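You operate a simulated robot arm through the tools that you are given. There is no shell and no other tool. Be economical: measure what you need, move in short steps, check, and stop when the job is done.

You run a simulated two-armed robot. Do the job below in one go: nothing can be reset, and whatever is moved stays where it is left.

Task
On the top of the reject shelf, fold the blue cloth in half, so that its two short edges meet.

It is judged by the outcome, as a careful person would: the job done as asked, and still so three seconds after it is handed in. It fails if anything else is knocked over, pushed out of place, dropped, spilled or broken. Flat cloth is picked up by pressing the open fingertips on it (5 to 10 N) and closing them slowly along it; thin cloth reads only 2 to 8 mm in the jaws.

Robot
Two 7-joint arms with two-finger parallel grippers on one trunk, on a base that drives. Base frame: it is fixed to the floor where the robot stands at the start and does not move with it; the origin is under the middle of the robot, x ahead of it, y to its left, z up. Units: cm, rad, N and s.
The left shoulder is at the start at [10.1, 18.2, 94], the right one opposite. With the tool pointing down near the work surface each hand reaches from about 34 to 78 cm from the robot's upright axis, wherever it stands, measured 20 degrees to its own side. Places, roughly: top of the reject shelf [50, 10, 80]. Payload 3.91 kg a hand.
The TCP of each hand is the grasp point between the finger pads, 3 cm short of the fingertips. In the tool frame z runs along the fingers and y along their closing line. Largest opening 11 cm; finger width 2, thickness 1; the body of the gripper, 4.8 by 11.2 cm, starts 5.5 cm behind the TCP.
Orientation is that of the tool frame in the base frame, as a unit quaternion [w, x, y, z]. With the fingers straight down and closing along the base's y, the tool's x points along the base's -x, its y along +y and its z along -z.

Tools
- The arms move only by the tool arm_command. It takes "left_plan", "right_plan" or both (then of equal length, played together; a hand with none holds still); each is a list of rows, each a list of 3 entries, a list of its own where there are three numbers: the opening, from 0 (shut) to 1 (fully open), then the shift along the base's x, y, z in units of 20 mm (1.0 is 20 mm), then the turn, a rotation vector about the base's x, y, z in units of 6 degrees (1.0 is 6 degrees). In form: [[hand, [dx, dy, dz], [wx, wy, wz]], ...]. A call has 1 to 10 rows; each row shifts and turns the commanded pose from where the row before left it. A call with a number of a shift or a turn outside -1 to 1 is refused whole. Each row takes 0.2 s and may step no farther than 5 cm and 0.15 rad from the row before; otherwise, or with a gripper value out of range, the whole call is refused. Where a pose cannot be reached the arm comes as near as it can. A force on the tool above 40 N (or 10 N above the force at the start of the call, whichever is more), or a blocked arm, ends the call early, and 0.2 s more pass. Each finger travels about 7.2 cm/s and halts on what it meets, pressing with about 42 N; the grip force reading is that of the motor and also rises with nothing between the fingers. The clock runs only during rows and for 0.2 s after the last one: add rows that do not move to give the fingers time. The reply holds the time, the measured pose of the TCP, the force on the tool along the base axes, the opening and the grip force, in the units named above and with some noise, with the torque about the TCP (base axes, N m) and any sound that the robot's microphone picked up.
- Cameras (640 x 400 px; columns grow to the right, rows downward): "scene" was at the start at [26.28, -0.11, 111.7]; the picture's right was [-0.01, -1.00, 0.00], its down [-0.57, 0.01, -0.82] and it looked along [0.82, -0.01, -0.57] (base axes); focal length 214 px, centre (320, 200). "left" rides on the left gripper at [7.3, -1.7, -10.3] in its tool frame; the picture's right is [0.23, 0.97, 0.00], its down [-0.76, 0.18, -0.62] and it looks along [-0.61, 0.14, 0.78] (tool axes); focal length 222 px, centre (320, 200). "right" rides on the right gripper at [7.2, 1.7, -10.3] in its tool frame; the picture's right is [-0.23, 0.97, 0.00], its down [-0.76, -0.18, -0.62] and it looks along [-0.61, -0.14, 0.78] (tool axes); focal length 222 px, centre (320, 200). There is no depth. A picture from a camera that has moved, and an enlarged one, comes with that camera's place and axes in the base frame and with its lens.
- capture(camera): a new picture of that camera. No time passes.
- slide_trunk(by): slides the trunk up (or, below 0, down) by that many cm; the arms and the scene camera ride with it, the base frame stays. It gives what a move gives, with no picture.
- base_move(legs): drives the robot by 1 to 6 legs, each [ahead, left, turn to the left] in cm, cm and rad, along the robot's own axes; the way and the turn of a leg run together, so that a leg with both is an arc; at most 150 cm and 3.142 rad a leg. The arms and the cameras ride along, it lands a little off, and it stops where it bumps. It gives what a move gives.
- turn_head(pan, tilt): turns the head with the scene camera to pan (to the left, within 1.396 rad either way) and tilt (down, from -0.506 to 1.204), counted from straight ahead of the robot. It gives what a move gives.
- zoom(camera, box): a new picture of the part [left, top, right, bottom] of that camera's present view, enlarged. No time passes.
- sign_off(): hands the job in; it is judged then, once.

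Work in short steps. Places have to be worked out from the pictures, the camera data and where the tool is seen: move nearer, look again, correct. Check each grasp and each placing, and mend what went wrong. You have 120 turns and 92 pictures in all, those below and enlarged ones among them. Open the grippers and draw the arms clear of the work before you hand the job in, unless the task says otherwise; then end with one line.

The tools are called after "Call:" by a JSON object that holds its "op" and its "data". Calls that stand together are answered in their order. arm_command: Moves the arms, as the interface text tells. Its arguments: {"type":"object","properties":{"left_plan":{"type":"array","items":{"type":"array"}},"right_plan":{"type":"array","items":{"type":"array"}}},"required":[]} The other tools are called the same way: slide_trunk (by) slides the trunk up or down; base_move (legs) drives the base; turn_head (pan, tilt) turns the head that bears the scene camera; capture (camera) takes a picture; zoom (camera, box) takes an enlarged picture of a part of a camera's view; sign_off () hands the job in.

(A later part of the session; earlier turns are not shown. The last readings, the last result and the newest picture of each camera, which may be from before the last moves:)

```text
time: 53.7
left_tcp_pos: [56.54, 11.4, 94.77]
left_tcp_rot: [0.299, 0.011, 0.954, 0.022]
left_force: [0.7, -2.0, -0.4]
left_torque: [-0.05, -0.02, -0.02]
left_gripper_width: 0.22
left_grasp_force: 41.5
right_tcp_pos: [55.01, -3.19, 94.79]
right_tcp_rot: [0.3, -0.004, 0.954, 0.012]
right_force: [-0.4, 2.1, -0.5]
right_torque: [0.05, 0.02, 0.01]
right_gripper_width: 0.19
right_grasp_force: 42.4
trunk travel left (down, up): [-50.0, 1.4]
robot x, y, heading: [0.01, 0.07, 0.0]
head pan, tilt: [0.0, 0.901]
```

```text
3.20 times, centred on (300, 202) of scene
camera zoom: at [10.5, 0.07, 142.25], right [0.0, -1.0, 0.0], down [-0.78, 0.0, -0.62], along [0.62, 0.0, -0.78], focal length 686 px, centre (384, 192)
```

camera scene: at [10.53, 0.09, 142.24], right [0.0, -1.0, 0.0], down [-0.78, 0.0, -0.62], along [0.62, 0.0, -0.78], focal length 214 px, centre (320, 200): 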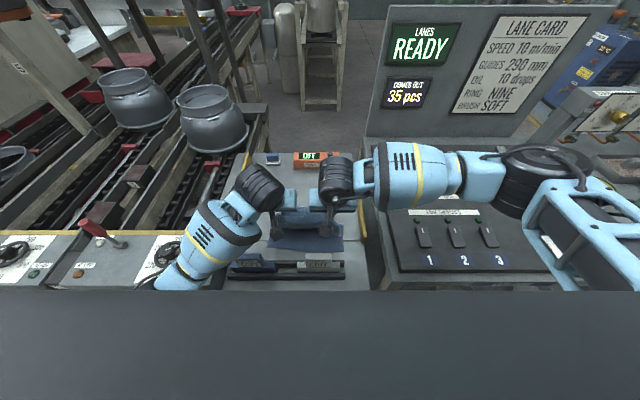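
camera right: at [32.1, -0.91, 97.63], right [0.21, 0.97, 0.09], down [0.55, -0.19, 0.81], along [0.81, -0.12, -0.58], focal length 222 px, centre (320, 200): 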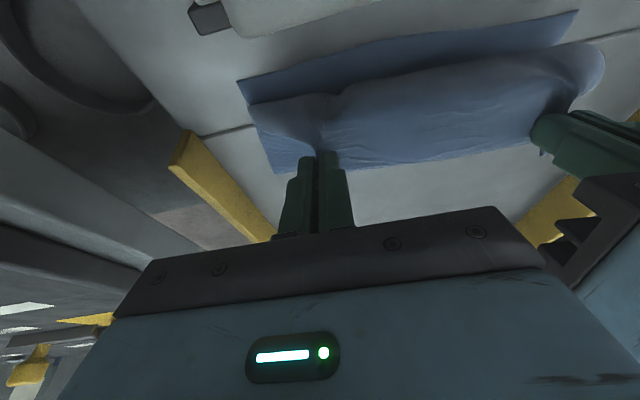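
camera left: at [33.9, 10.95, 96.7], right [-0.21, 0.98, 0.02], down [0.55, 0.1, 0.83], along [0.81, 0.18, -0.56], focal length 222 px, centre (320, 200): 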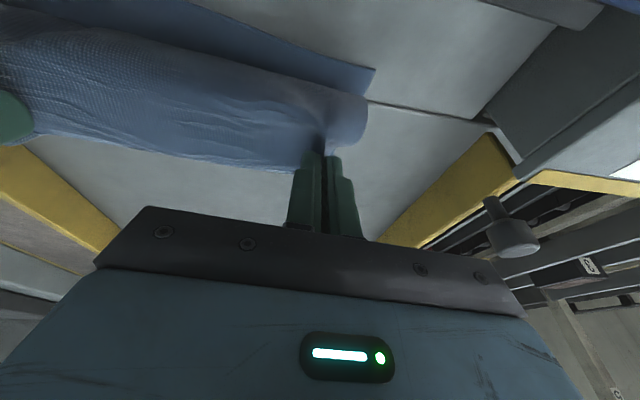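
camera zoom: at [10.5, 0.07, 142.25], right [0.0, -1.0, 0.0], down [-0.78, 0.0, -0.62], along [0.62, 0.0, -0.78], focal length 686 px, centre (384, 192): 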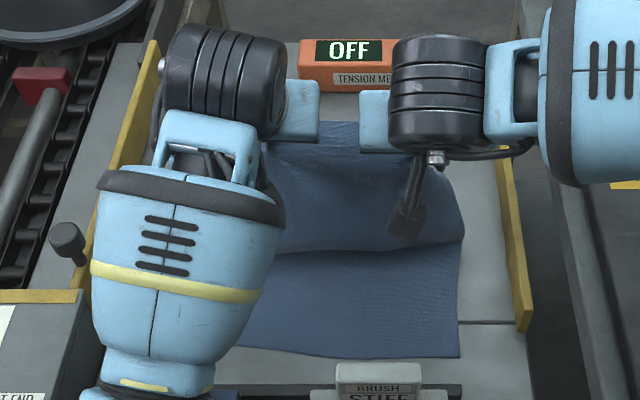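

There's still a small hump at x≈52. I'll move a further 3 cm forward to smooth the lower layer out.

Call:
{"op": "arm_command", "data": {"left_plan": [[0.0, [0.8, 0, 0], [0, -0.6, 0]], [0.0, [0.8, 0, 0], [0, -0.6, 0]], [0.0, [0.4, 0, 0], [0, 0, 0]]], "right_plan": [[0.0, [0.8, 0, 0], [0, -0.6, 0]], [0.0, [0.8, 0, 0], [0, -0.6, 0]], [0.0, [0.4, 0, 0], [0, 0, 0]]]}}

Call:
{"op": "zoom", "data": {"camera": "scene", "box": [200, 140, 400, 265]}}

```text
time: 54.5
left_tcp_pos: [60.49, 11.37, 94.72]
left_tcp_rot: [0.359, 0.009, 0.933, 0.023]
left_force: [-1.0, -0.8, -0.9]
left_torque: [-0.03, 0.01, -0.05]
left_gripper_width: 0.22
left_grasp_force: 42.2
right_tcp_pos: [59.13, -3.32, 94.65]
right_tcp_rot: [0.358, -0.005, 0.934, 0.012]
right_force: [0.3, 1.5, -0.2]
right_torque: [0.01, -0.01, 0.03]
right_gripper_width: 0.19
right_grasp_force: 42.2
trunk travel left (down, up): [-50.0, 1.4]
robot x, y, heading: [-0.08, 0.01, -0.001]
head pan, tilt: [0.0, 0.901]
```

```text
3.20 times, centred on (300, 202) of scene
camera zoom: at [10.55, 0.07, 142.24], right [0.0, -1.0, 0.0], down [-0.78, 0.0, -0.62], along [0.62, 0.0, -0.78], focal length 686 px, centre (384, 192)
```

zoom: 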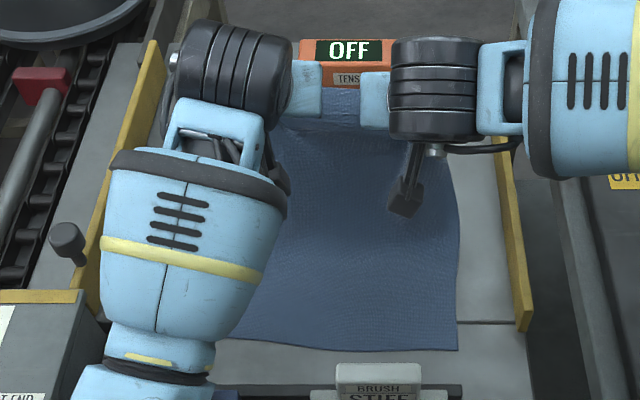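

It's flat again. I can also drag the whole cloth about 6 cm forward now, keeping it well on the shelf. That frees the fold from the brushes and the cramped arm pose.

Call:
{"op": "arm_command", "data": {"left_plan": [[0.0, [0.7, 0, -0.3], [0, 0.3, 0]], [0.0, [0.7, 0, -0.3], [0, 0.3, 0]], [0.0, [0.7, 0, -0.3], [0, 0.3, 0]], [0.0, [0.7, 0, -0.3], [0, 0.3, 0]], [0.0, [0, 0, 0], [0, 0, 0]]], "right_plan": [[0.0, [0.7, 0, -0.3], [0, 0.3, 0]], [0.0, [0.7, 0, -0.3], [0, 0.3, 0]], [0.0, [0.7, 0, -0.3], [0, 0.3, 0]], [0.0, [0.7, 0, -0.3], [0, 0.3, 0]], [0.0, [0, 0, 0], [0, 0, 0]]]}}

Call:
{"op": "zoom", "data": {"camera": "scene", "box": [200, 140, 400, 265]}}

```text
time: 55.7
left_tcp_pos: [66.11, 11.52, 92.29]
left_tcp_rot: [0.299, 0.011, 0.954, 0.023]
left_force: [-0.3, -1.4, 0.2]
left_torque: [-0.09, 0.02, 0.05]
left_gripper_width: 0.24
left_grasp_force: 42.5
right_tcp_pos: [64.57, -3.31, 92.46]
right_tcp_rot: [0.299, -0.004, 0.954, 0.013]
right_force: [0.0, 1.6, 0.3]
right_torque: [0.05, -0.02, 0.0]
right_gripper_width: 0.2
right_grasp_force: 42.3
trunk travel left (down, up): [-50.0, 1.4]
robot x, y, heading: [0.13, -0.22, 0.002]
head pan, tilt: [0.0, 0.901]
```

```text
3.20 times, centred on (300, 202) of scene
camera zoom: at [10.47, 0.06, 142.25], right [0.0, -1.0, 0.0], down [-0.78, 0.0, -0.62], along [0.62, 0.0, -0.78], focal length 686 px, centre (384, 192)
```

zoom: 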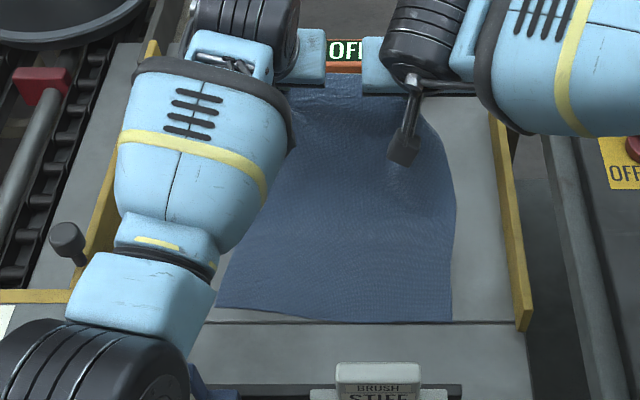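

It slid nicely; the near edge is now at x≈43–45. I'll drag about 3 cm more while lowering a bit.

Call:
{"op": "arm_command", "data": {"left_plan": [[0.0, [0.5, 0, -0.4], [0, 0.3, 0]], [0.0, [0.5, 0, -0.4], [0, 0.3, 0]], [0.0, [0.5, 0, -0.4], [0, 0.3, 0]], [0.0, [0, 0, 0], [0, 0, 0]]], "right_plan": [[0.0, [0.5, 0, -0.4], [0, 0.3, 0]], [0.0, [0.5, 0, -0.4], [0, 0.3, 0]], [0.0, [0.5, 0, -0.4], [0, 0.3, 0]], [0.0, [0, 0, 0], [0, 0, 0]]]}}

Call:
{"op": "zoom", "data": {"camera": "scene", "box": [200, 140, 400, 265]}}

```text
time: 56.7
left_tcp_pos: [69.23, 11.4, 90.21]
left_tcp_rot: [0.254, 0.011, 0.967, 0.023]
left_force: [-0.6, -1.3, 0.9]
left_torque: [-0.06, 0.01, -0.02]
left_gripper_width: 0.23
left_grasp_force: 42.0
right_tcp_pos: [67.64, -3.29, 89.9]
right_tcp_rot: [0.254, -0.004, 0.967, 0.013]
right_force: [-0.5, 0.1, -0.1]
right_torque: [-0.01, -0.03, 0.02]
right_gripper_width: 0.2
right_grasp_force: 41.7
trunk travel left (down, up): [-50.0, 1.4]
robot x, y, heading: [0.04, 0.09, 0.002]
head pan, tilt: [0.0, 0.901]
```

```text
3.20 times, centred on (300, 202) of scene
camera zoom: at [10.49, 0.03, 142.25], right [0.0, -1.0, 0.0], down [-0.78, 0.0, -0.62], along [0.62, 0.0, -0.78], focal length 686 px, centre (384, 192)
```

zoom: 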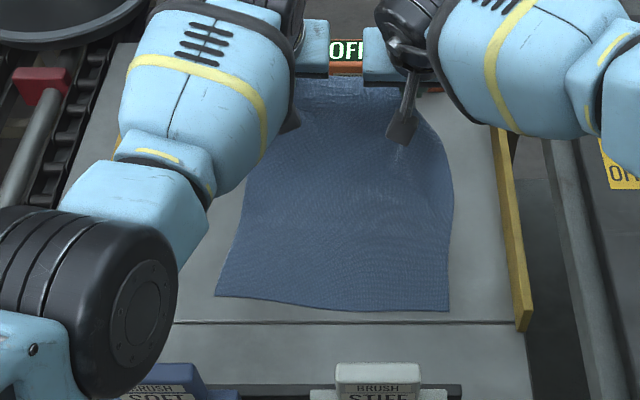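

The near edge is now at x≈44.5–46, clear of the brushes; the mid fold should fall at x≈60. I'll lift to above that line, then swing over with the fingers pitched forward.

Call:
{"op": "arm_command", "data": {"left_plan": [[0.0, [-0.7, 0, 0.6], [0, -0.52, 0]], [0.0, [-0.8, 0, 0.5], [0, -0.52, 0]], [0.0, [-0.9, 0, 0.5], [0, -0.52, 0]], [0.0, [-0.9, 0, 0.4], [0, -0.52, 0]], [0.0, [-0.85, 0, 0.2], [0, -0.52, 0]]], "right_plan": [[0.0, [-0.7, 0, 0.6], [0, -0.52, 0]], [0.0, [-0.8, 0, 0.5], [0, -0.52, 0]], [0.0, [-0.9, 0, 0.5], [0, -0.52, 0]], [0.0, [-0.9, 0, 0.4], [0, -0.52, 0]], [0.0, [-0.85, 0, 0.2], [0, -0.52, 0]]]}}

Call:
{"op": "arm_command", "data": {"left_plan": [[0.0, [-1, 0, 0], [0, 0.24, 0]], [0.0, [-1, 0, -0.1], [0, 0.24, 0]], [0.0, [-1, 0, -0.2], [0, 0.24, 0]], [0.0, [-1, 0, -0.3], [0, 0.24, 0]], [0.0, [-1, 0, -0.5], [0, 0.24, 0]], [0.0, [-0.8, 0, -0.6], [0, 0.24, 0]], [0.0, [-0.5, 0, -0.6], [0, 0.24, 0]]], "right_plan": [[0.0, [-1, 0, 0], [0, 0.24, 0]], [0.0, [-1, 0, -0.1], [0, 0.24, 0]], [0.0, [-1, 0, -0.2], [0, 0.24, 0]], [0.0, [-1, 0, -0.3], [0, 0.24, 0]], [0.0, [-1, 0, -0.5], [0, 0.24, 0]], [0.0, [-0.8, 0, -0.6], [0, 0.24, 0]], [0.0, [-0.5, 0, -0.6], [0, 0.24, 0]]]}}

Call:
{"op": "zoom", "data": {"camera": "scene", "box": [200, 150, 400, 275]}}

Call:
{"op": "capture", "data": {"camera": "right"}}

Call:
{"op": "capture", "data": {"camera": "left"}}

```text
time: 57.9
left_tcp_pos: [60.78, 11.4, 94.41]
left_tcp_rot: [0.384, 0.008, 0.923, 0.024]
left_force: [0.4, 0.1, 0.2]
left_torque: [0.0, -0.04, 0.0]
left_gripper_width: 0.22
left_grasp_force: 41.9
right_tcp_pos: [59.28, -3.13, 94.5]
right_tcp_rot: [0.383, -0.005, 0.923, 0.011]
right_force: [0.1, -0.3, 0.1]
right_torque: [0.01, 0.0, -0.03]
right_gripper_width: 0.22
right_grasp_force: 42.0
trunk travel left (down, up): [-50.0, 1.4]
robot x, y, heading: [-0.04, 0.06, -0.001]
head pan, tilt: [0.0, 0.901]
```

```text
time: 59.0
left_tcp_pos: [55.4, 12.94, 96.14]
left_tcp_rot: [0.367, 0.012, 0.929, 0.038]
left_force: [-5.1, -19.2, -2.9]
left_torque: [-0.51, 0.2, -0.37]
left_gripper_width: 0.22
left_grasp_force: 41.6
right_tcp_pos: [51.66, -2.06, 93.78]
right_tcp_rot: [0.341, -0.013, 0.939, 0.028]
right_force: [5.1, 18.1, 3.2]
right_torque: [0.52, -0.15, 0.36]
right_gripper_width: 0.21
right_grasp_force: 42.2
trunk travel left (down, up): [-50.0, 1.4]
robot x, y, heading: [-0.07, -0.17, 0.0]
head pan, tilt: [0.0, 0.901]
stopped in row 5 (left hand): the force on the tool passed its limit at 43 N (the readings are from after the stop); the commanded pose is now the measured one
```

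```text
3.20 times, centred on (300, 212) of scene
camera zoom: at [10.5, 0.08, 142.25], right [0.0, -1.0, 0.0], down [-0.78, 0.0, -0.62], along [0.62, 0.0, -0.78], focal length 686 px, centre (384, 160)
```

zoom: 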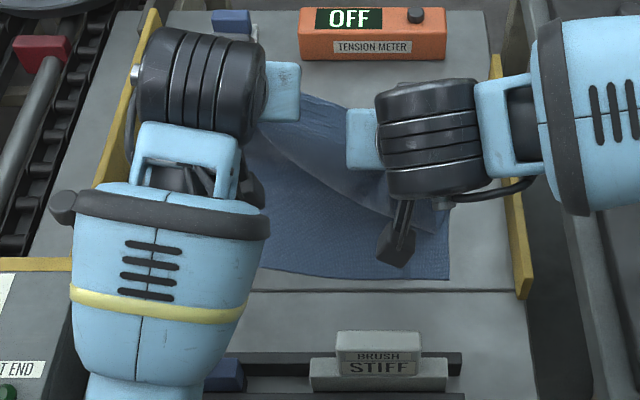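

```text
29 pictures are left
camera right: at [39.27, -0.93, 97.18], right [0.13, 0.97, 0.19], down [0.19, -0.21, 0.96], along [0.97, -0.09, -0.21], focal length 222 px, centre (320, 200)
```

right: 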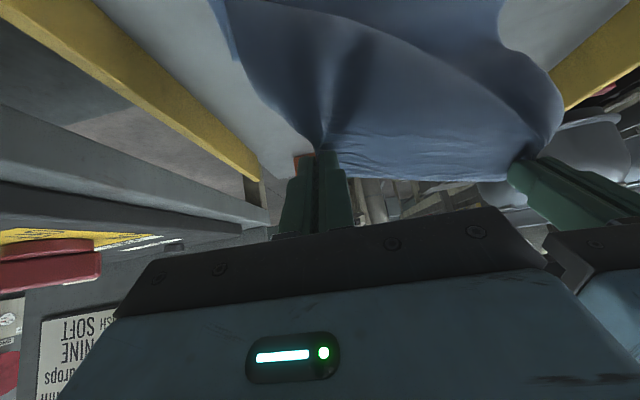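

```text
28 pictures are left
camera left: at [43.12, 11.07, 98.6], right [-0.17, 0.98, -0.08], down [0.13, 0.1, 0.99], along [0.98, 0.16, -0.14], focal length 222 px, centre (320, 200)
```

left: 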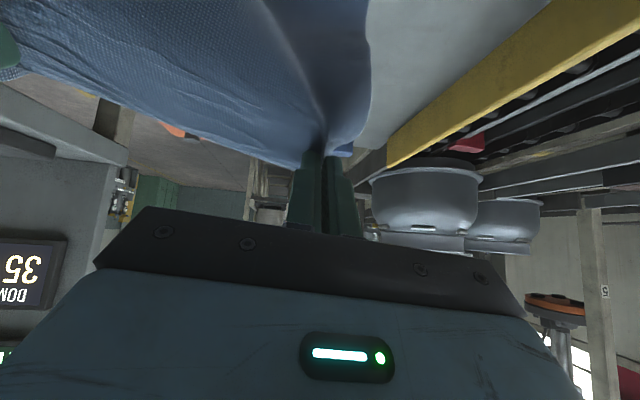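

The left forearm is touching the knob on the rail, and the tilt is what lowers it. I'll back off forward and return to a smaller tilt.

Call:
{"op": "arm_command", "data": {"left_plan": [[0.0, [0.6, 0, 0.1], [0, 0.3, 0]], [0.0, [0.6, -0.2, 0.1], [0, 0.8, 0]], [0.0, [0.6, -0.3, 0], [0, 0.9, 0]], [0.0, [0.4, -0.25, -0.2], [0, 0.9, 0]], [0.0, [0, 0, -0.2], [0, 0.5, 0]], [0.0, [0, 0, 0], [0, 0, 0]]], "right_plan": [[0.0, [0.9, 0, 0.2], [0, 0.3, 0]], [0.0, [0.9, -0.1, 0.2], [0, 0.8, 0]], [0.0, [0.9, -0.2, 0.2], [0, 0.9, 0]], [0.0, [0.6, -0.2, 0], [0, 0.9, 0]], [0.0, [0, 0, 0], [0, 0.3, 0]], [0.0, [0, 0, 0], [0, 0, 0]]]}}

Call:
{"op": "zoom", "data": {"camera": "scene", "box": [200, 140, 400, 265]}}

```text
time: 60.4
left_tcp_pos: [59.83, 11.67, 95.83]
left_tcp_rot: [0.197, 0.016, 0.98, 0.038]
left_force: [-1.0, -8.5, -0.8]
left_torque: [-0.25, 0.05, -0.02]
left_gripper_width: 0.24
left_grasp_force: 42.1
right_tcp_pos: [58.15, -3.47, 94.72]
right_tcp_rot: [0.178, -0.007, 0.984, 0.024]
right_force: [0.6, 8.8, 0.8]
right_torque: [0.25, -0.03, 0.07]
right_gripper_width: 0.21
right_grasp_force: 42.3
trunk travel left (down, up): [-50.0, 1.4]
robot x, y, heading: [0.06, -0.22, -0.004]
head pan, tilt: [0.0, 0.901]
```

```text
3.20 times, centred on (300, 202) of scene
camera zoom: at [10.53, 0.07, 142.24], right [0.0, -1.0, 0.0], down [-0.78, 0.0, -0.62], along [0.62, 0.0, -0.78], focal length 686 px, centre (384, 192)
```

zoom: 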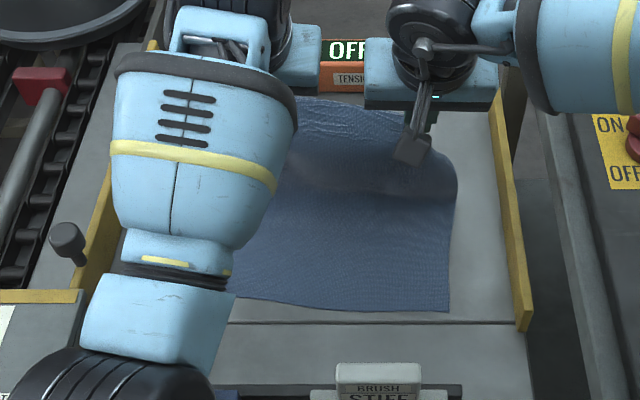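

The knob is where it was. I'll correct the hands' small roll and position them above x≈63 at about 10 cm height, so the lower layer lies out to about 59–60.

Call:
{"op": "arm_command", "data": {"left_plan": [[0.0, [0.4, -0.1, -0.4], [-0.35, 0, 0]], [0.0, [0.4, -0.1, -0.5], [-0.35, 0, 0.1]], [0.0, [0.3, 0, -0.6], [0, 0, 0]], [0.0, [0, 0, 0], [0, 0, 0]]], "right_plan": [[0.0, [0.4, 0.1, -0.3], [-0.2, 0, -0.1]], [0.0, [0.4, 0.1, -0.3], [-0.2, 0, -0.1]], [0.0, [0.4, 0, -0.35], [0, 0, 0]], [0.0, [0, 0, 0], [0, 0, 0]]]}}

Call:
{"op": "zoom", "data": {"camera": "scene", "box": [200, 140, 400, 265]}}

```text
time: 61.4
left_tcp_pos: [61.85, 11.08, 92.76]
left_tcp_rot: [0.198, 0.004, 0.98, 0.001]
left_force: [1.6, 0.4, 0.1]
left_torque: [0.02, 0.01, 0.01]
left_gripper_width: 0.24
left_grasp_force: 42.0
right_tcp_pos: [60.76, -3.16, 92.87]
right_tcp_rot: [0.178, 0.001, 0.984, 0.001]
right_force: [-0.4, 0.8, -0.2]
right_torque: [0.02, 0.02, -0.02]
right_gripper_width: 0.2
right_grasp_force: 41.8
trunk travel left (down, up): [-50.0, 1.4]
robot x, y, heading: [0.28, 0.39, -0.003]
head pan, tilt: [0.0, 0.901]
```

```text
3.20 times, centred on (300, 202) of scene
camera zoom: at [10.5, 0.07, 142.25], right [0.0, -1.0, 0.0], down [-0.78, 0.0, -0.62], along [0.62, 0.0, -0.78], focal length 686 px, centre (384, 192)
```

zoom: 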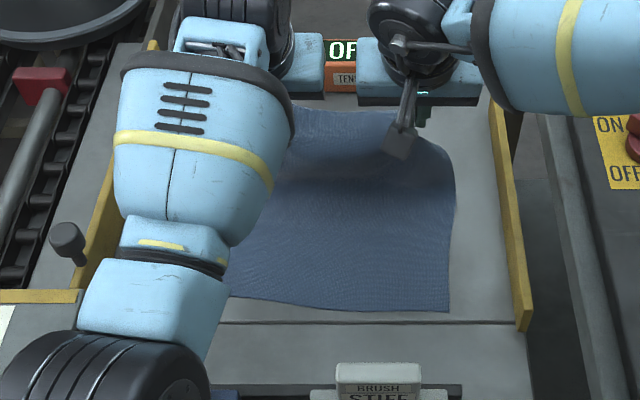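

Both hands are relaxed now. I'll swing over to tips x≈51.5 and stop about 5 cm up to check.

Call:
{"op": "arm_command", "data": {"left_plan": [[0.0, [-0.9, 0, 0.05], [0, 0, 0]], [0.0, [-0.9, 0, 0], [0, 0, 0]], [0.0, [-0.9, 0, -0.1], [0, 0, 0]], [0.0, [-0.9, 0, -0.3], [0, 0, 0]], [0.0, [-0.9, 0, -0.6], [0, 0, 0]], [0.0, [-0.7, 0, -0.8], [0, 0, 0]], [0.0, [-0.5, 0, -0.8], [0, 0, 0]]], "right_plan": [[0.0, [-0.9, 0, 0.05], [0, 0, 0]], [0.0, [-0.9, 0, 0], [0, 0, 0]], [0.0, [-0.9, 0, -0.1], [0, 0, 0]], [0.0, [-0.9, 0, -0.3], [0, 0, 0]], [0.0, [-0.9, 0, -0.6], [0, 0, 0]], [0.0, [-0.7, 0, -0.8], [0, 0, 0]], [0.0, [-0.5, 0, -0.8], [0, 0, 0]]]}}

Call:
{"op": "zoom", "data": {"camera": "scene", "box": [200, 140, 400, 265]}}

Call:
{"op": "capture", "data": {"camera": "right"}}

```text
time: 62.9
left_tcp_pos: [53.19, 13.45, 90.67]
left_tcp_rot: [0.223, 0.002, 0.975, 0.017]
left_force: [-3.9, -15.1, -1.0]
left_torque: [-0.47, 0.15, -0.19]
left_gripper_width: 0.23
left_grasp_force: 41.6
right_tcp_pos: [49.58, -1.81, 88.82]
right_tcp_rot: [0.181, -0.006, 0.983, 0.016]
right_force: [3.6, 15.3, 2.4]
right_torque: [0.4, -0.12, 0.15]
right_gripper_width: 0.21
right_grasp_force: 41.8
trunk travel left (down, up): [-50.0, 1.4]
robot x, y, heading: [-0.17, 0.14, -0.001]
head pan, tilt: [0.0, 0.901]
stopped in row 7 (right hand): the force on the tool passed its limit at 41 N (the readings are from after the stop); the commanded pose is now the measured one
```

```text
3.20 times, centred on (300, 202) of scene
camera zoom: at [10.51, 0.09, 142.25], right [0.0, -1.0, 0.0], down [-0.78, 0.0, -0.62], along [0.62, 0.0, -0.78], focal length 686 px, centre (384, 192)
```

zoom: 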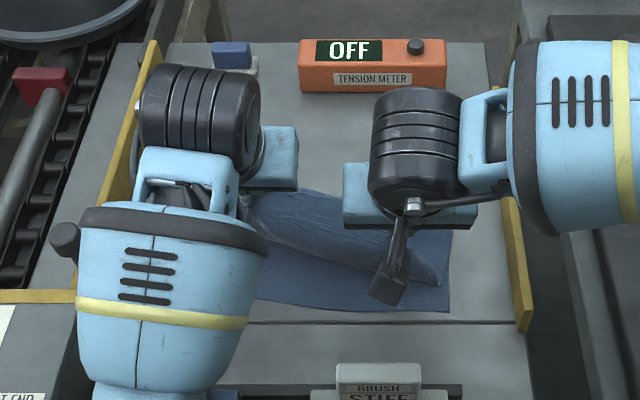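

```text
24 pictures are left
camera right: at [39.06, -0.43, 95.93], right [0.2, 0.97, 0.11], down [0.49, -0.19, 0.85], along [0.85, -0.11, -0.52], focal length 222 px, centre (320, 200)
```

right: 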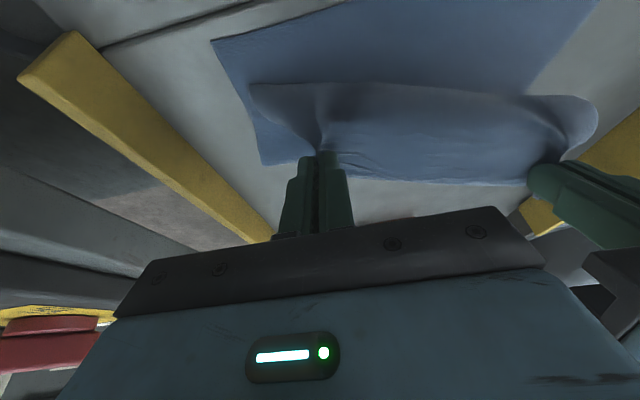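

It's the same block: the left forearm ring catches the knob on the rail. I'll back off slightly and lean both hands about 15° to the right, which brings the left forearm inboard of the knob.

Call:
{"op": "arm_command", "data": {"left_plan": [[0.0, [0.5, -0.2, 0.2], [0.3, 0, 0]], [0.0, [0.5, -0.3, 0.2], [0.6, 0, 0]], [0.0, [0.4, -0.4, 0.1], [0.8, 0, 0]], [0.0, [0.3, -0.3, 0], [0.8, 0, 0]], [0.0, [0, 0, 0], [0, 0, 0]]], "right_plan": [[0.0, [0.8, -0.1, 0.4], [0.6, 0, 0]], [0.0, [0.8, -0.2, 0.3], [0.7, 0, 0]], [0.0, [0.6, -0.25, 0.3], [0.6, 0, 0]], [0.0, [0.5, -0.2, 0.2], [0.6, 0, 0]], [0.0, [0, 0, 0], [0, 0, 0]]]}}

Call:
{"op": "zoom", "data": {"camera": "scene", "box": [200, 140, 400, 265]}}

```text
time: 64.1
left_tcp_pos: [56.52, 11.39, 91.59]
left_tcp_rot: [0.22, 0.028, 0.964, 0.148]
left_force: [-1.4, -5.3, -0.2]
left_torque: [-0.22, -0.01, -0.07]
left_gripper_width: 0.21
left_grasp_force: 42.4
right_tcp_pos: [55.11, -3.73, 91.01]
right_tcp_rot: [0.179, 0.02, 0.974, 0.14]
right_force: [0.0, 5.2, 0.0]
right_torque: [0.11, 0.0, 0.04]
right_gripper_width: 0.21
right_grasp_force: 41.8
trunk travel left (down, up): [-50.0, 1.4]
robot x, y, heading: [0.41, 0.55, 0.002]
head pan, tilt: [0.0, 0.901]
```

```text
3.20 times, centred on (300, 202) of scene
camera zoom: at [10.5, 0.12, 142.25], right [0.0, -1.0, 0.0], down [-0.78, 0.0, -0.62], along [0.62, 0.0, -0.78], focal length 686 px, centre (384, 192)
```

zoom: 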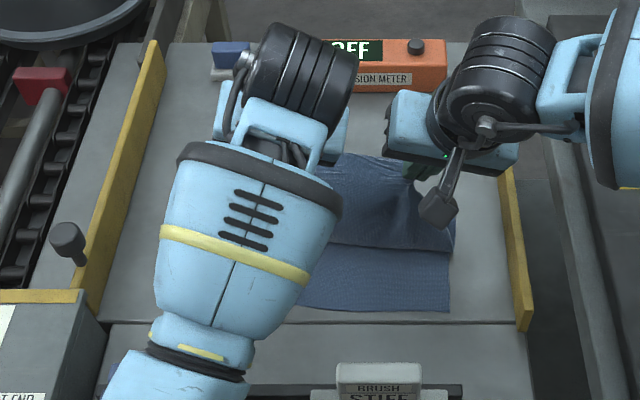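

The forearm is clear of the knob now. I'll go forward to re-lay the lower layer, then swing again.

Call:
{"op": "arm_command", "data": {"left_plan": [[0.0, [0.7, -0.05, 0.15], [0, 0, 0]], [0.0, [0.7, -0.05, 0.15], [0, 0, 0]], [0.0, [0.7, 0, 0.15], [0, 0, 0]], [0.0, [0.7, 0, 0.15], [0, 0, 0]], [0.0, [0, 0, 0], [0, 0, 0]]], "right_plan": [[0.0, [0.7, 0.1, 0.2], [0, 0, 0]], [0.0, [0.7, 0.1, 0.2], [0, 0, 0]], [0.0, [0.7, 0.05, 0.2], [0, 0, 0]], [0.0, [0.7, 0, 0.2], [0, 0, 0]], [0.0, [0, 0, 0], [0, 0, 0]]]}}

Call:
{"op": "arm_command", "data": {"left_plan": [[0.0, [-0.9, 0, 0.05], [0, 0, 0]], [0.0, [-0.9, 0, 0], [0, 0, 0]], [0.0, [-0.9, 0, -0.1], [0, 0, 0]], [0.0, [-0.9, 0, -0.3], [0, 0, 0]], [0.0, [-0.9, 0, -0.6], [0, 0, 0]], [0.0, [-0.7, 0, -0.8], [0, 0, 0]], [0.0, [-0.5, 0, -0.8], [0, 0, 0]], [0.0, [0, 0, 0], [0, 0, 0]]], "right_plan": [[0.0, [-0.9, 0, 0.05], [0, 0, 0]], [0.0, [-0.9, 0, 0], [0, 0, 0]], [0.0, [-0.9, 0, -0.1], [0, 0, 0]], [0.0, [-0.9, 0, -0.3], [0, 0, 0]], [0.0, [-0.9, 0, -0.6], [0, 0, 0]], [0.0, [-0.7, 0, -0.8], [0, 0, 0]], [0.0, [-0.5, 0, -0.8], [0, 0, 0]], [0.0, [0, 0, 0], [0, 0, 0]]]}}

Call:
{"op": "zoom", "data": {"camera": "scene", "box": [200, 140, 400, 265]}}

Call:
{"op": "capture", "data": {"camera": "right"}}

```text
time: 65.3
left_tcp_pos: [62.25, 11.0, 92.65]
left_tcp_rot: [0.221, 0.028, 0.964, 0.145]
left_force: [0.0, -0.5, -0.3]
left_torque: [-0.05, 0.01, 0.01]
left_gripper_width: 0.22
left_grasp_force: 42.4
right_tcp_pos: [60.58, -3.33, 92.54]
right_tcp_rot: [0.18, 0.02, 0.973, 0.14]
right_force: [0.7, -0.2, 0.3]
right_torque: [-0.04, 0.01, -0.03]
right_gripper_width: 0.2
right_grasp_force: 41.5
trunk travel left (down, up): [-50.0, 1.4]
robot x, y, heading: [0.42, 0.05, -0.001]
head pan, tilt: [0.0, 0.901]
```

```text
time: 66.4
left_tcp_pos: [56.21, 13.37, 93.48]
left_tcp_rot: [0.238, 0.021, 0.958, 0.16]
left_force: [-3.8, -19.2, 0.3]
left_torque: [-0.64, 0.14, -0.25]
left_gripper_width: 0.2
left_grasp_force: 42.1
right_tcp_pos: [52.86, -1.9, 92.39]
right_tcp_rot: [0.183, 0.012, 0.971, 0.155]
right_force: [3.9, 18.1, 0.8]
right_torque: [0.45, -0.12, 0.19]
right_gripper_width: 0.2
right_grasp_force: 41.9
trunk travel left (down, up): [-50.0, 1.4]
robot x, y, heading: [0.11, 0.13, -0.006]
head pan, tilt: [0.0, 0.901]
stopped in row 5 (right hand): the force on the tool passed its limit at 44 N (the readings are from after the stop); the commanded pose is now the measured one
```

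```text
3.20 times, centred on (300, 202) of scene
camera zoom: at [10.49, 0.12, 142.25], right [0.0, -1.0, 0.0], down [-0.78, 0.0, -0.62], along [0.62, 0.0, -0.78], focal length 686 px, centre (384, 192)
```

zoom: 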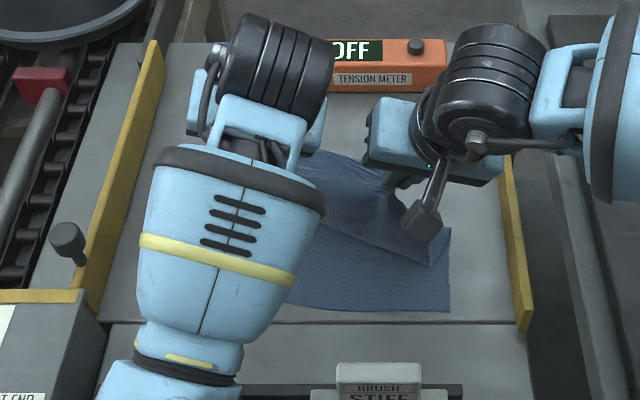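

```text
21 pictures are left
camera right: at [42.28, -2.65, 99.46], right [0.18, 0.91, 0.38], down [0.49, -0.42, 0.77], along [0.85, 0.05, -0.52], focal length 222 px, centre (320, 200)
```

right: 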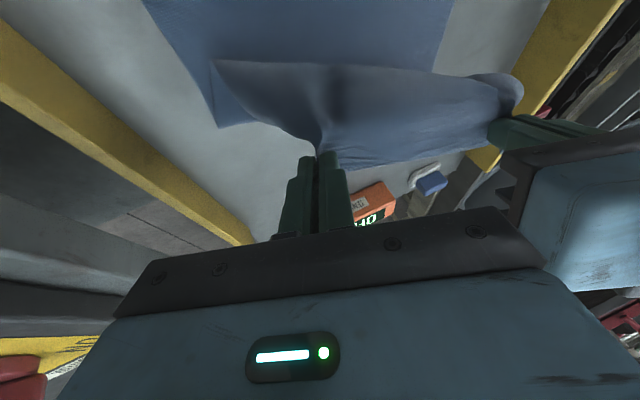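

The forearm is nowhere near the knob, so something else is blocking the left arm. I'll look toward its elbow.

Call:
{"op": "turn_head", "data": {"pan": 0.8, "tilt": 0.75}}

Call:
{"op": "capture", "data": {"camera": "scene"}}

```text
time: 67.6
left_tcp_pos: [56.41, 13.33, 93.53]
left_tcp_rot: [0.239, 0.02, 0.958, 0.16]
left_force: [-6.1, -26.5, -2.3]
left_torque: [-0.88, 0.24, -0.32]
left_gripper_width: 0.2
left_grasp_force: 41.8
right_tcp_pos: [52.91, -2.07, 92.08]
right_tcp_rot: [0.182, 0.014, 0.971, 0.153]
right_force: [6.4, 26.7, 2.0]
right_torque: [0.68, -0.18, 0.24]
right_gripper_width: 0.19
right_grasp_force: 42.7
trunk travel left (down, up): [-50.0, 1.4]
robot x, y, heading: [-0.02, 0.08, -0.004]
head pan, tilt: [0.799, 0.75]
```

```text
20 pictures are left
camera scene: at [8.77, 6.01, 143.43], right [0.72, -0.7, 0.0], down [-0.48, -0.49, -0.73], along [0.51, 0.52, -0.68], focal length 214 px, centre (320, 200)
```

scene: 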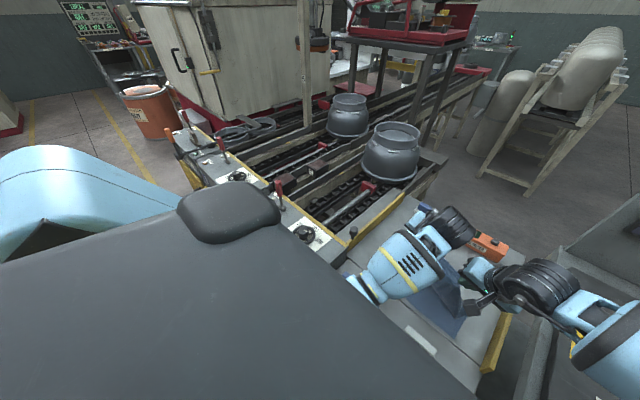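

The left elbow is folded against the chest, so retracting the hand jams it. I'll return the hands forward to the comfortable pose and level the lean. Then I'll make the swing by driving the base straight back.

Call:
{"op": "arm_command", "data": {"left_plan": [[0.0, [0.7, -0.3, 0], [-0.3, 0, 0]], [0.0, [0.8, -0.3, -0.1], [-0.7, 0, 0]], [0.0, [0.8, -0.3, -0.1], [-0.8, 0, 0]], [0.0, [0.7, -0.25, -0.2], [-0.8, 0, 0]], [0.0, [0, 0, 0], [0, 0, 0]]], "right_plan": [[0.0, [0.95, -0.2, 0.1], [-0.3, 0, 0]], [0.0, [1, -0.2, 0.05], [-0.7, 0, 0]], [0.0, [1, -0.2, 0], [-0.8, 0, 0]], [0.0, [0.95, -0.1, 0], [-0.8, 0, 0]], [0.0, [0, 0, 0], [0, 0, 0]]]}}

Call:
{"op": "turn_head", "data": {"pan": 0.0, "tilt": 0.9}}

Call:
{"op": "zoom", "data": {"camera": "scene", "box": [200, 140, 400, 265]}}

```text
time: 68.8
left_tcp_pos: [62.5, 11.06, 92.79]
left_tcp_rot: [0.24, -0.014, 0.97, 0.029]
left_force: [-0.2, -3.7, -0.3]
left_torque: [-0.03, -0.01, -0.01]
left_gripper_width: 0.23
left_grasp_force: 42.3
right_tcp_pos: [60.85, -4.03, 92.18]
right_tcp_rot: [0.182, -0.009, 0.983, 0.015]
right_force: [0.0, 2.4, 0.1]
right_torque: [0.09, 0.0, 0.01]
right_gripper_width: 0.21
right_grasp_force: 42.0
trunk travel left (down, up): [-50.0, 1.4]
robot x, y, heading: [0.03, 0.27, -0.0]
head pan, tilt: [0.799, 0.75]
```

```text
time: 69.9
left_tcp_pos: [62.44, 11.22, 92.76]
left_tcp_rot: [0.238, -0.013, 0.971, 0.03]
left_force: [-1.1, -1.9, -0.1]
left_torque: [-0.02, 0.05, -0.02]
left_gripper_width: 0.22
left_grasp_force: 42.6
right_tcp_pos: [60.71, -3.59, 92.22]
right_tcp_rot: [0.182, -0.009, 0.983, 0.017]
right_force: [-0.1, 1.8, -0.2]
right_torque: [0.09, -0.03, 0.03]
right_gripper_width: 0.2
right_grasp_force: 41.8
trunk travel left (down, up): [-50.0, 1.4]
robot x, y, heading: [0.22, 0.04, 0.004]
head pan, tilt: [0.0, 0.901]
```

```text
3.20 times, centred on (300, 202) of scene
camera zoom: at [10.53, 0.09, 142.24], right [0.0, -1.0, 0.0], down [-0.78, 0.0, -0.62], along [0.62, 0.0, -0.78], focal length 686 px, centre (384, 192)
```

zoom: 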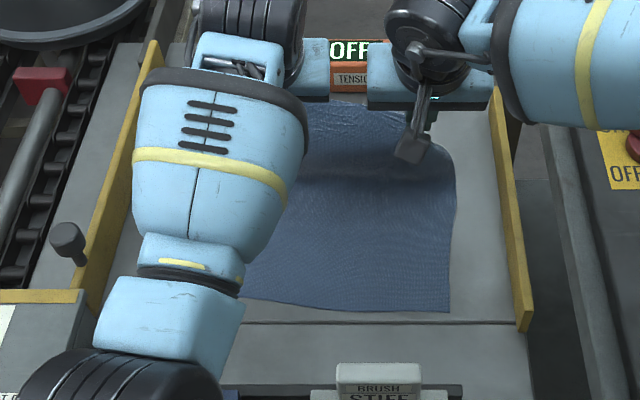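

Now I'll drive back 11 cm, carrying the edge over the fold line.

Call:
{"op": "base_move", "data": {"legs": [[-11, 0, 0]]}}

Call:
{"op": "capture", "data": {"camera": "scene"}}

```text
time: 71.1
left_tcp_pos: [51.21, 11.29, 92.76]
left_tcp_rot: [0.239, -0.015, 0.971, 0.03]
left_force: [-1.2, -2.4, 0.1]
left_torque: [-0.05, 0.01, -0.03]
left_gripper_width: 0.22
left_grasp_force: 42.1
right_tcp_pos: [49.78, -3.56, 92.26]
right_tcp_rot: [0.183, -0.011, 0.983, 0.018]
right_force: [0.4, 2.9, 0.9]
right_torque: [0.12, -0.02, 0.02]
right_gripper_width: 0.21
right_grasp_force: 42.2
trunk travel left (down, up): [-50.0, 1.4]
robot x, y, heading: [-10.88, 0.15, -0.001]
head pan, tilt: [0.0, 0.901]
```

```text
18 pictures are left
camera scene: at [-0.5, 0.09, 142.24], right [0.0, -1.0, 0.0], down [-0.78, 0.0, -0.62], along [0.62, 0.0, -0.78], focal length 214 px, centre (320, 200)
```

scene: 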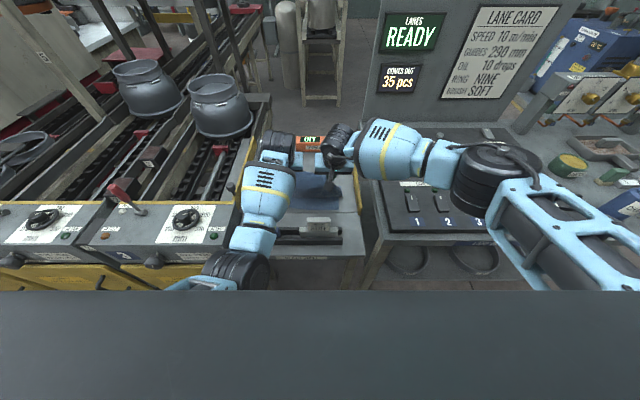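

That worked without strain. I'll lower the hands toward tips x≈51 and about 4 cm high, and look.

Call:
{"op": "arm_command", "data": {"left_plan": [[0.0, [-0.2, 0, -0.8], [0, 0, 0]], [0.0, [-0.2, 0, -0.8], [0, 0, 0]], [0.0, [-0.2, 0, -0.8], [0, 0, 0]], [0.0, [0, 0, -0.6], [0, 0, 0]], [0.0, [0, 0, 0], [0, 0, 0]]], "right_plan": [[0.0, [-0.2, 0, -0.8], [0, 0, 0]], [0.0, [-0.2, 0, -0.8], [0, 0, 0]], [0.0, [-0.2, 0, -0.8], [0, 0, 0]], [0.0, [0, 0, -0.4], [0, 0, 0]], [0.0, [0, 0, 0], [0, 0, 0]]]}}

Call:
{"op": "zoom", "data": {"camera": "scene", "box": [220, 130, 380, 230]}}

Call:
{"op": "capture", "data": {"camera": "right"}}

```text
time: 72.3
left_tcp_pos: [50.23, 11.36, 86.84]
left_tcp_rot: [0.239, -0.014, 0.971, 0.029]
left_force: [-0.8, -3.0, 0.0]
left_torque: [0.0, -0.02, -0.04]
left_gripper_width: 0.23
left_grasp_force: 42.1
right_tcp_pos: [48.41, -3.54, 86.51]
right_tcp_rot: [0.183, -0.011, 0.983, 0.018]
right_force: [-0.4, 2.7, 0.6]
right_torque: [0.11, -0.02, 0.0]
right_gripper_width: 0.19
right_grasp_force: 41.3
trunk travel left (down, up): [-50.0, 1.4]
robot x, y, heading: [-11.21, -0.01, 0.002]
head pan, tilt: [0.0, 0.901]
```

```text
4.00 times, centred on (300, 180) of scene
camera zoom: at [-0.53, 0.09, 142.25], right [0.0, -1.0, 0.0], down [-0.78, 0.0, -0.62], along [0.62, 0.0, -0.78], focal length 858 px, centre (400, 280)
```

zoom: 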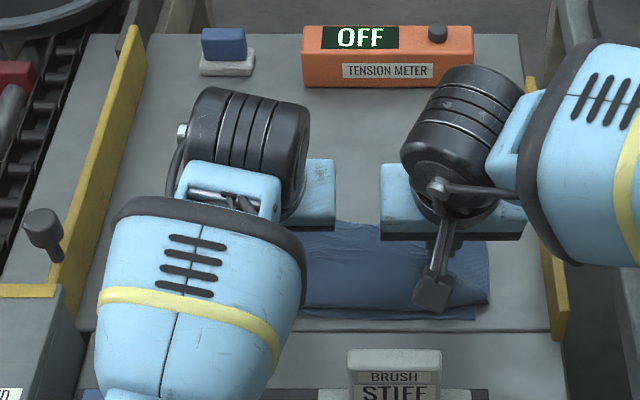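

```text
16 pictures are left
camera right: at [37.94, -2.35, 93.69], right [0.19, 0.98, 0.11], down [0.49, -0.19, 0.85], along [0.85, -0.1, -0.52], focal length 222 px, centre (320, 200)
```

right: 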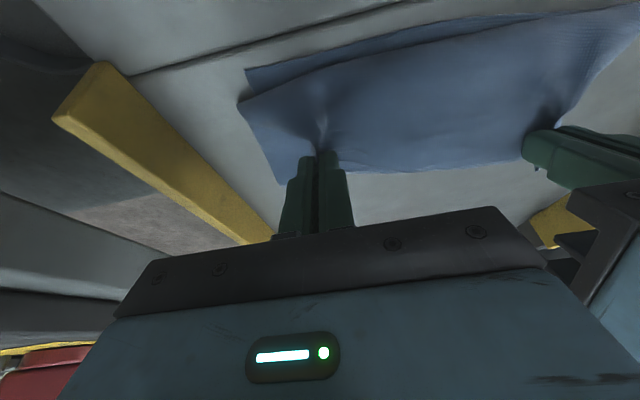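

The loop front is at x≈45 with the hands at 49.5, which means the fold is still about 3 cm too near. I'll raise the hands and go further forward (tips x≈67) to lay out more of the lower layer, then swing back.

Call:
{"op": "arm_command", "data": {"left_plan": [[0.0, [0.2, 0, 0.9], [0, 0, 0]], [0.0, [0.4, 0, 0.8], [0, 0, 0]], [0.0, [0.6, 0, 0.6], [0, 0, 0]], [0.0, [0.8, 0, 0.4], [0, 0, 0]], [0.0, [0.8, 0, 0], [0, 0, 0]]], "right_plan": [[0.0, [0.2, 0, 0.9], [0, 0, 0]], [0.0, [0.4, 0, 0.8], [0, 0, 0]], [0.0, [0.6, 0, 0.6], [0, 0, 0]], [0.0, [0.8, 0, 0.4], [0, 0, 0]], [0.0, [0.8, 0, 0], [0, 0, 0]]]}}

Call:
{"op": "base_move", "data": {"legs": [[9.5, 0, 0]]}}

Call:
{"op": "zoom", "data": {"camera": "scene", "box": [220, 130, 380, 230]}}

```text
time: 73.5
left_tcp_pos: [55.86, 11.24, 92.14]
left_tcp_rot: [0.238, -0.013, 0.971, 0.029]
left_force: [-0.1, -1.9, 0.4]
left_torque: [-0.07, 0.04, -0.02]
left_gripper_width: 0.21
left_grasp_force: 42.3
right_tcp_pos: [54.16, -3.49, 92.01]
right_tcp_rot: [0.183, -0.011, 0.983, 0.018]
right_force: [0.8, 1.5, -0.5]
right_torque: [0.08, 0.01, 0.02]
right_gripper_width: 0.21
right_grasp_force: 42.0
trunk travel left (down, up): [-50.0, 1.4]
robot x, y, heading: [-11.16, -0.28, 0.002]
head pan, tilt: [0.0, 0.901]
```

```text
time: 74.6
left_tcp_pos: [65.4, 11.21, 92.19]
left_tcp_rot: [0.239, -0.014, 0.971, 0.03]
left_force: [-0.4, -2.1, 0.4]
left_torque: [-0.01, 0.03, -0.03]
left_gripper_width: 0.25
left_grasp_force: 42.3
right_tcp_pos: [63.65, -3.67, 92.01]
right_tcp_rot: [0.182, -0.009, 0.983, 0.017]
right_force: [1.0, 1.7, 0.2]
right_torque: [0.1, 0.02, 0.02]
right_gripper_width: 0.22
right_grasp_force: 41.8
trunk travel left (down, up): [-50.0, 1.4]
robot x, y, heading: [-1.55, 0.3, -0.004]
head pan, tilt: [0.0, 0.901]
```

```text
4.00 times, centred on (300, 180) of scene
camera zoom: at [9.06, 0.07, 142.25], right [0.0, -1.0, 0.0], down [-0.78, 0.0, -0.62], along [0.62, 0.0, -0.78], focal length 858 px, centre (400, 280)
```

zoom: 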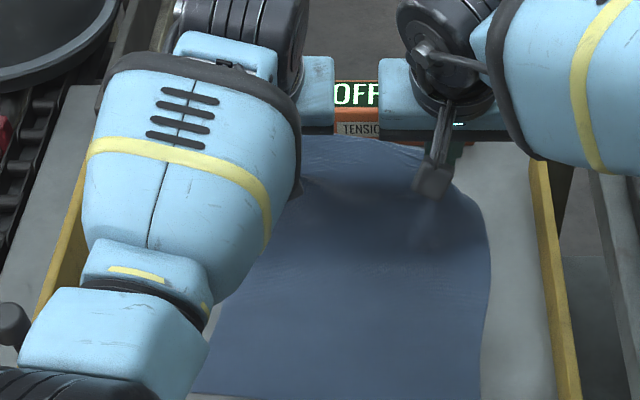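

The lower layer is laid out further. I'll swing back with the base, then lower with the arms.

Call:
{"op": "base_move", "data": {"legs": [[-9.5, 0, 0]]}}

Call:
{"op": "arm_command", "data": {"left_plan": [[0.0, [-0.6, 0, -0.2], [0, 0, 0]], [0.0, [-0.6, 0, -0.5], [0, 0, 0]], [0.0, [-0.6, 0, -0.7], [0, 0, 0]], [0.0, [-0.5, 0, -0.9], [0, 0, 0]], [0.0, [-0.3, 0, -0.7], [0, 0, 0]], [0.0, [0, 0, 0], [0, 0, 0]]], "right_plan": [[0.0, [-0.6, 0, -0.2], [0, 0, 0]], [0.0, [-0.6, 0, -0.5], [0, 0, 0]], [0.0, [-0.6, 0, -0.7], [0, 0, 0]], [0.0, [-0.5, 0, -0.9], [0, 0, 0]], [0.0, [-0.3, 0, -0.7], [0, 0, 0]], [0.0, [0, 0, 0], [0, 0, 0]]]}}

Call:
{"op": "capture", "data": {"camera": "right"}}

Call:
{"op": "zoom", "data": {"camera": "scene", "box": [220, 130, 380, 230]}}

```text
time: 75.7
left_tcp_pos: [55.96, 11.26, 92.28]
left_tcp_rot: [0.238, -0.013, 0.971, 0.029]
left_force: [0.0, -1.6, -0.8]
left_torque: [-0.01, 0.0, -0.02]
left_gripper_width: 0.2
left_grasp_force: 41.7
right_tcp_pos: [54.29, -3.55, 91.93]
right_tcp_rot: [0.182, -0.009, 0.983, 0.017]
right_force: [-0.3, 1.0, 0.3]
right_torque: [0.1, 0.0, 0.01]
right_gripper_width: 0.23
right_grasp_force: 42.4
trunk travel left (down, up): [-50.0, 1.4]
robot x, y, heading: [-10.4, 0.32, 0.003]
head pan, tilt: [0.0, 0.901]
```

```text
time: 77.1
left_tcp_pos: [50.77, 11.3, 86.19]
left_tcp_rot: [0.24, -0.013, 0.97, 0.029]
left_force: [-0.4, -3.2, 0.2]
left_torque: [-0.08, 0.03, -0.06]
left_gripper_width: 0.23
left_grasp_force: 41.8
right_tcp_pos: [49.0, -3.73, 86.11]
right_tcp_rot: [0.182, -0.009, 0.983, 0.017]
right_force: [0.7, 3.7, 0.6]
right_torque: [0.12, 0.01, 0.04]
right_gripper_width: 0.2
right_grasp_force: 41.9
trunk travel left (down, up): [-50.0, 1.4]
robot x, y, heading: [-10.77, -0.04, -0.003]
head pan, tilt: [0.0, 0.901]
```

```text
14 pictures are left
camera right: at [38.43, -2.38, 93.2], right [0.19, 0.98, 0.11], down [0.49, -0.19, 0.85], along [0.85, -0.1, -0.52], focal length 222 px, centre (320, 200)
```

right: 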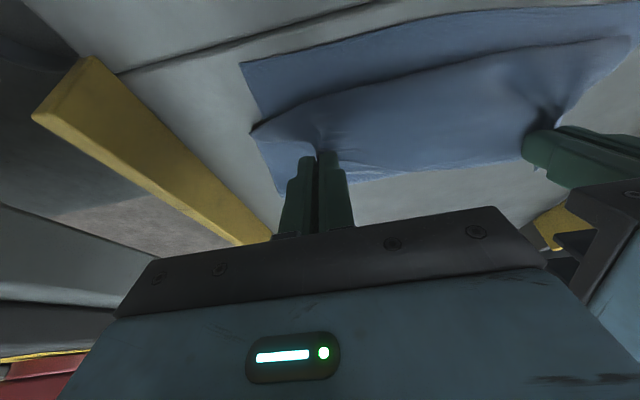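

```text
4.00 times, centred on (300, 180) of scene
camera zoom: at [-0.33, 0.08, 142.25], right [0.0, -1.0, 0.0], down [-0.78, 0.0, -0.62], along [0.62, 0.0, -0.78], focal length 858 px, centre (400, 280)
```

zoom: 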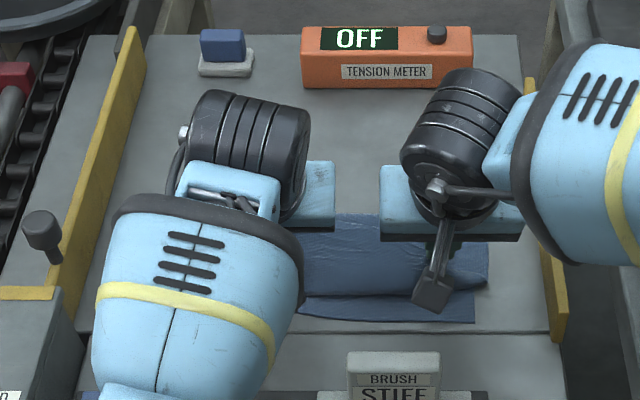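

That's better: the loop front sits about 2.4 cm behind the near edge, but I estimate about 3 cm overshoot after release. I'll make one more pass, going 2.5 cm further forward.

Call:
{"op": "arm_command", "data": {"left_plan": [[0.0, [0.3, 0, 0.8], [0, 0, 0]], [0.0, [0.5, 0, 0.7], [0, 0, 0]], [0.0, [0.6, 0, 0.5], [0, 0, 0]], [0.0, [0.6, 0, 0.4], [0, 0, 0]], [0.0, [0.6, 0, 0.1], [0, 0, 0]]], "right_plan": [[0.0, [0.3, 0, 0.8], [0, 0, 0]], [0.0, [0.5, 0, 0.7], [0, 0, 0]], [0.0, [0.6, 0, 0.5], [0, 0, 0]], [0.0, [0.6, 0, 0.4], [0, 0, 0]], [0.0, [0.6, 0, 0.1], [0, 0, 0]]]}}

Call:
{"op": "base_move", "data": {"legs": [[12, 0, 0]]}}

Call:
{"op": "base_move", "data": {"legs": [[-11.5, 0, 0]]}}

Call:
{"op": "arm_command", "data": {"left_plan": [[0.0, [-0.5, 0, -0.2], [0, 0, 0]], [0.0, [-0.6, 0, -0.5], [0, 0, 0]], [0.0, [-0.6, 0, -0.7], [0, 0, 0]], [0.0, [-0.4, 0, -0.9], [0, 0, 0]], [0.0, [-0.2, 0, -0.5], [0, 0, 0]], [0.0, [0, 0, 0], [0, 0, 0]]], "right_plan": [[0.0, [-0.5, 0, -0.2], [0, 0, 0]], [0.0, [-0.6, 0, -0.5], [0, 0, 0]], [0.0, [-0.6, 0, -0.7], [0, 0, 0]], [0.0, [-0.4, 0, -0.9], [0, 0, 0]], [0.0, [-0.2, 0, -0.5], [0, 0, 0]], [0.0, [0, 0, 0], [0, 0, 0]]]}}

Call:
{"op": "capture", "data": {"camera": "right"}}

```text
time: 78.3
left_tcp_pos: [56.03, 11.22, 90.99]
left_tcp_rot: [0.238, -0.013, 0.971, 0.029]
left_force: [0.6, -2.5, 0.1]
left_torque: [-0.02, 0.04, -0.01]
left_gripper_width: 0.22
left_grasp_force: 42.1
right_tcp_pos: [54.25, -3.6, 91.06]
right_tcp_rot: [0.181, -0.01, 0.983, 0.017]
right_force: [0.6, 1.5, -0.7]
right_torque: [0.06, 0.01, 0.02]
right_gripper_width: 0.18
right_grasp_force: 41.9
trunk travel left (down, up): [-50.0, 1.4]
robot x, y, heading: [-10.82, 0.42, -0.001]
head pan, tilt: [0.0, 0.901]
```

```text
time: 79.6
left_tcp_pos: [67.91, 11.15, 91.19]
left_tcp_rot: [0.239, -0.014, 0.97, 0.03]
left_force: [-0.8, -1.8, -0.2]
left_torque: [-0.03, 0.06, 0.0]
left_gripper_width: 0.22
left_grasp_force: 42.3
right_tcp_pos: [66.22, -3.61, 91.15]
right_tcp_rot: [0.183, -0.01, 0.983, 0.018]
right_force: [-0.4, 0.9, -0.1]
right_torque: [0.09, 0.0, 0.03]
right_gripper_width: 0.22
right_grasp_force: 41.9
trunk travel left (down, up): [-50.0, 1.4]
robot x, y, heading: [1.2, -0.09, -0.003]
head pan, tilt: [0.0, 0.901]
```

```text
time: 80.8
left_tcp_pos: [56.56, 11.2, 91.01]
left_tcp_rot: [0.238, -0.014, 0.971, 0.03]
left_force: [0.0, -0.9, -0.4]
left_torque: [-0.03, 0.02, -0.03]
left_gripper_width: 0.2
left_grasp_force: 41.9
right_tcp_pos: [54.92, -3.48, 91.04]
right_tcp_rot: [0.181, -0.011, 0.983, 0.018]
right_force: [-0.2, 1.5, 0.3]
right_torque: [0.04, 0.0, 0.0]
right_gripper_width: 0.2
right_grasp_force: 42.5
trunk travel left (down, up): [-50.0, 1.4]
robot x, y, heading: [-10.01, -0.13, -0.002]
head pan, tilt: [0.0, 0.901]
```

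```text
time: 82.2
left_tcp_pos: [52.09, 11.16, 85.34]
left_tcp_rot: [0.24, -0.015, 0.97, 0.03]
left_force: [0.2, -0.4, -0.3]
left_torque: [0.01, 0.05, 0.01]
left_gripper_width: 0.21
left_grasp_force: 42.3
right_tcp_pos: [50.42, -3.59, 85.34]
right_tcp_rot: [0.183, -0.011, 0.983, 0.018]
right_force: [0.2, 0.4, 0.1]
right_torque: [0.02, -0.04, -0.02]
right_gripper_width: 0.22
right_grasp_force: 42.2
trunk travel left (down, up): [-50.0, 1.4]
robot x, y, heading: [-9.83, 0.0, -0.004]
head pan, tilt: [0.0, 0.901]
```

```text
12 pictures are left
camera right: at [39.87, -2.25, 92.42], right [0.19, 0.98, 0.11], down [0.49, -0.19, 0.85], along [0.85, -0.1, -0.52], focal length 222 px, centre (320, 200)
```

right: 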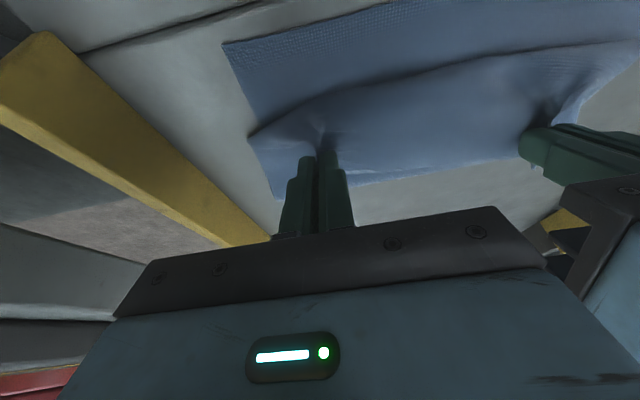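

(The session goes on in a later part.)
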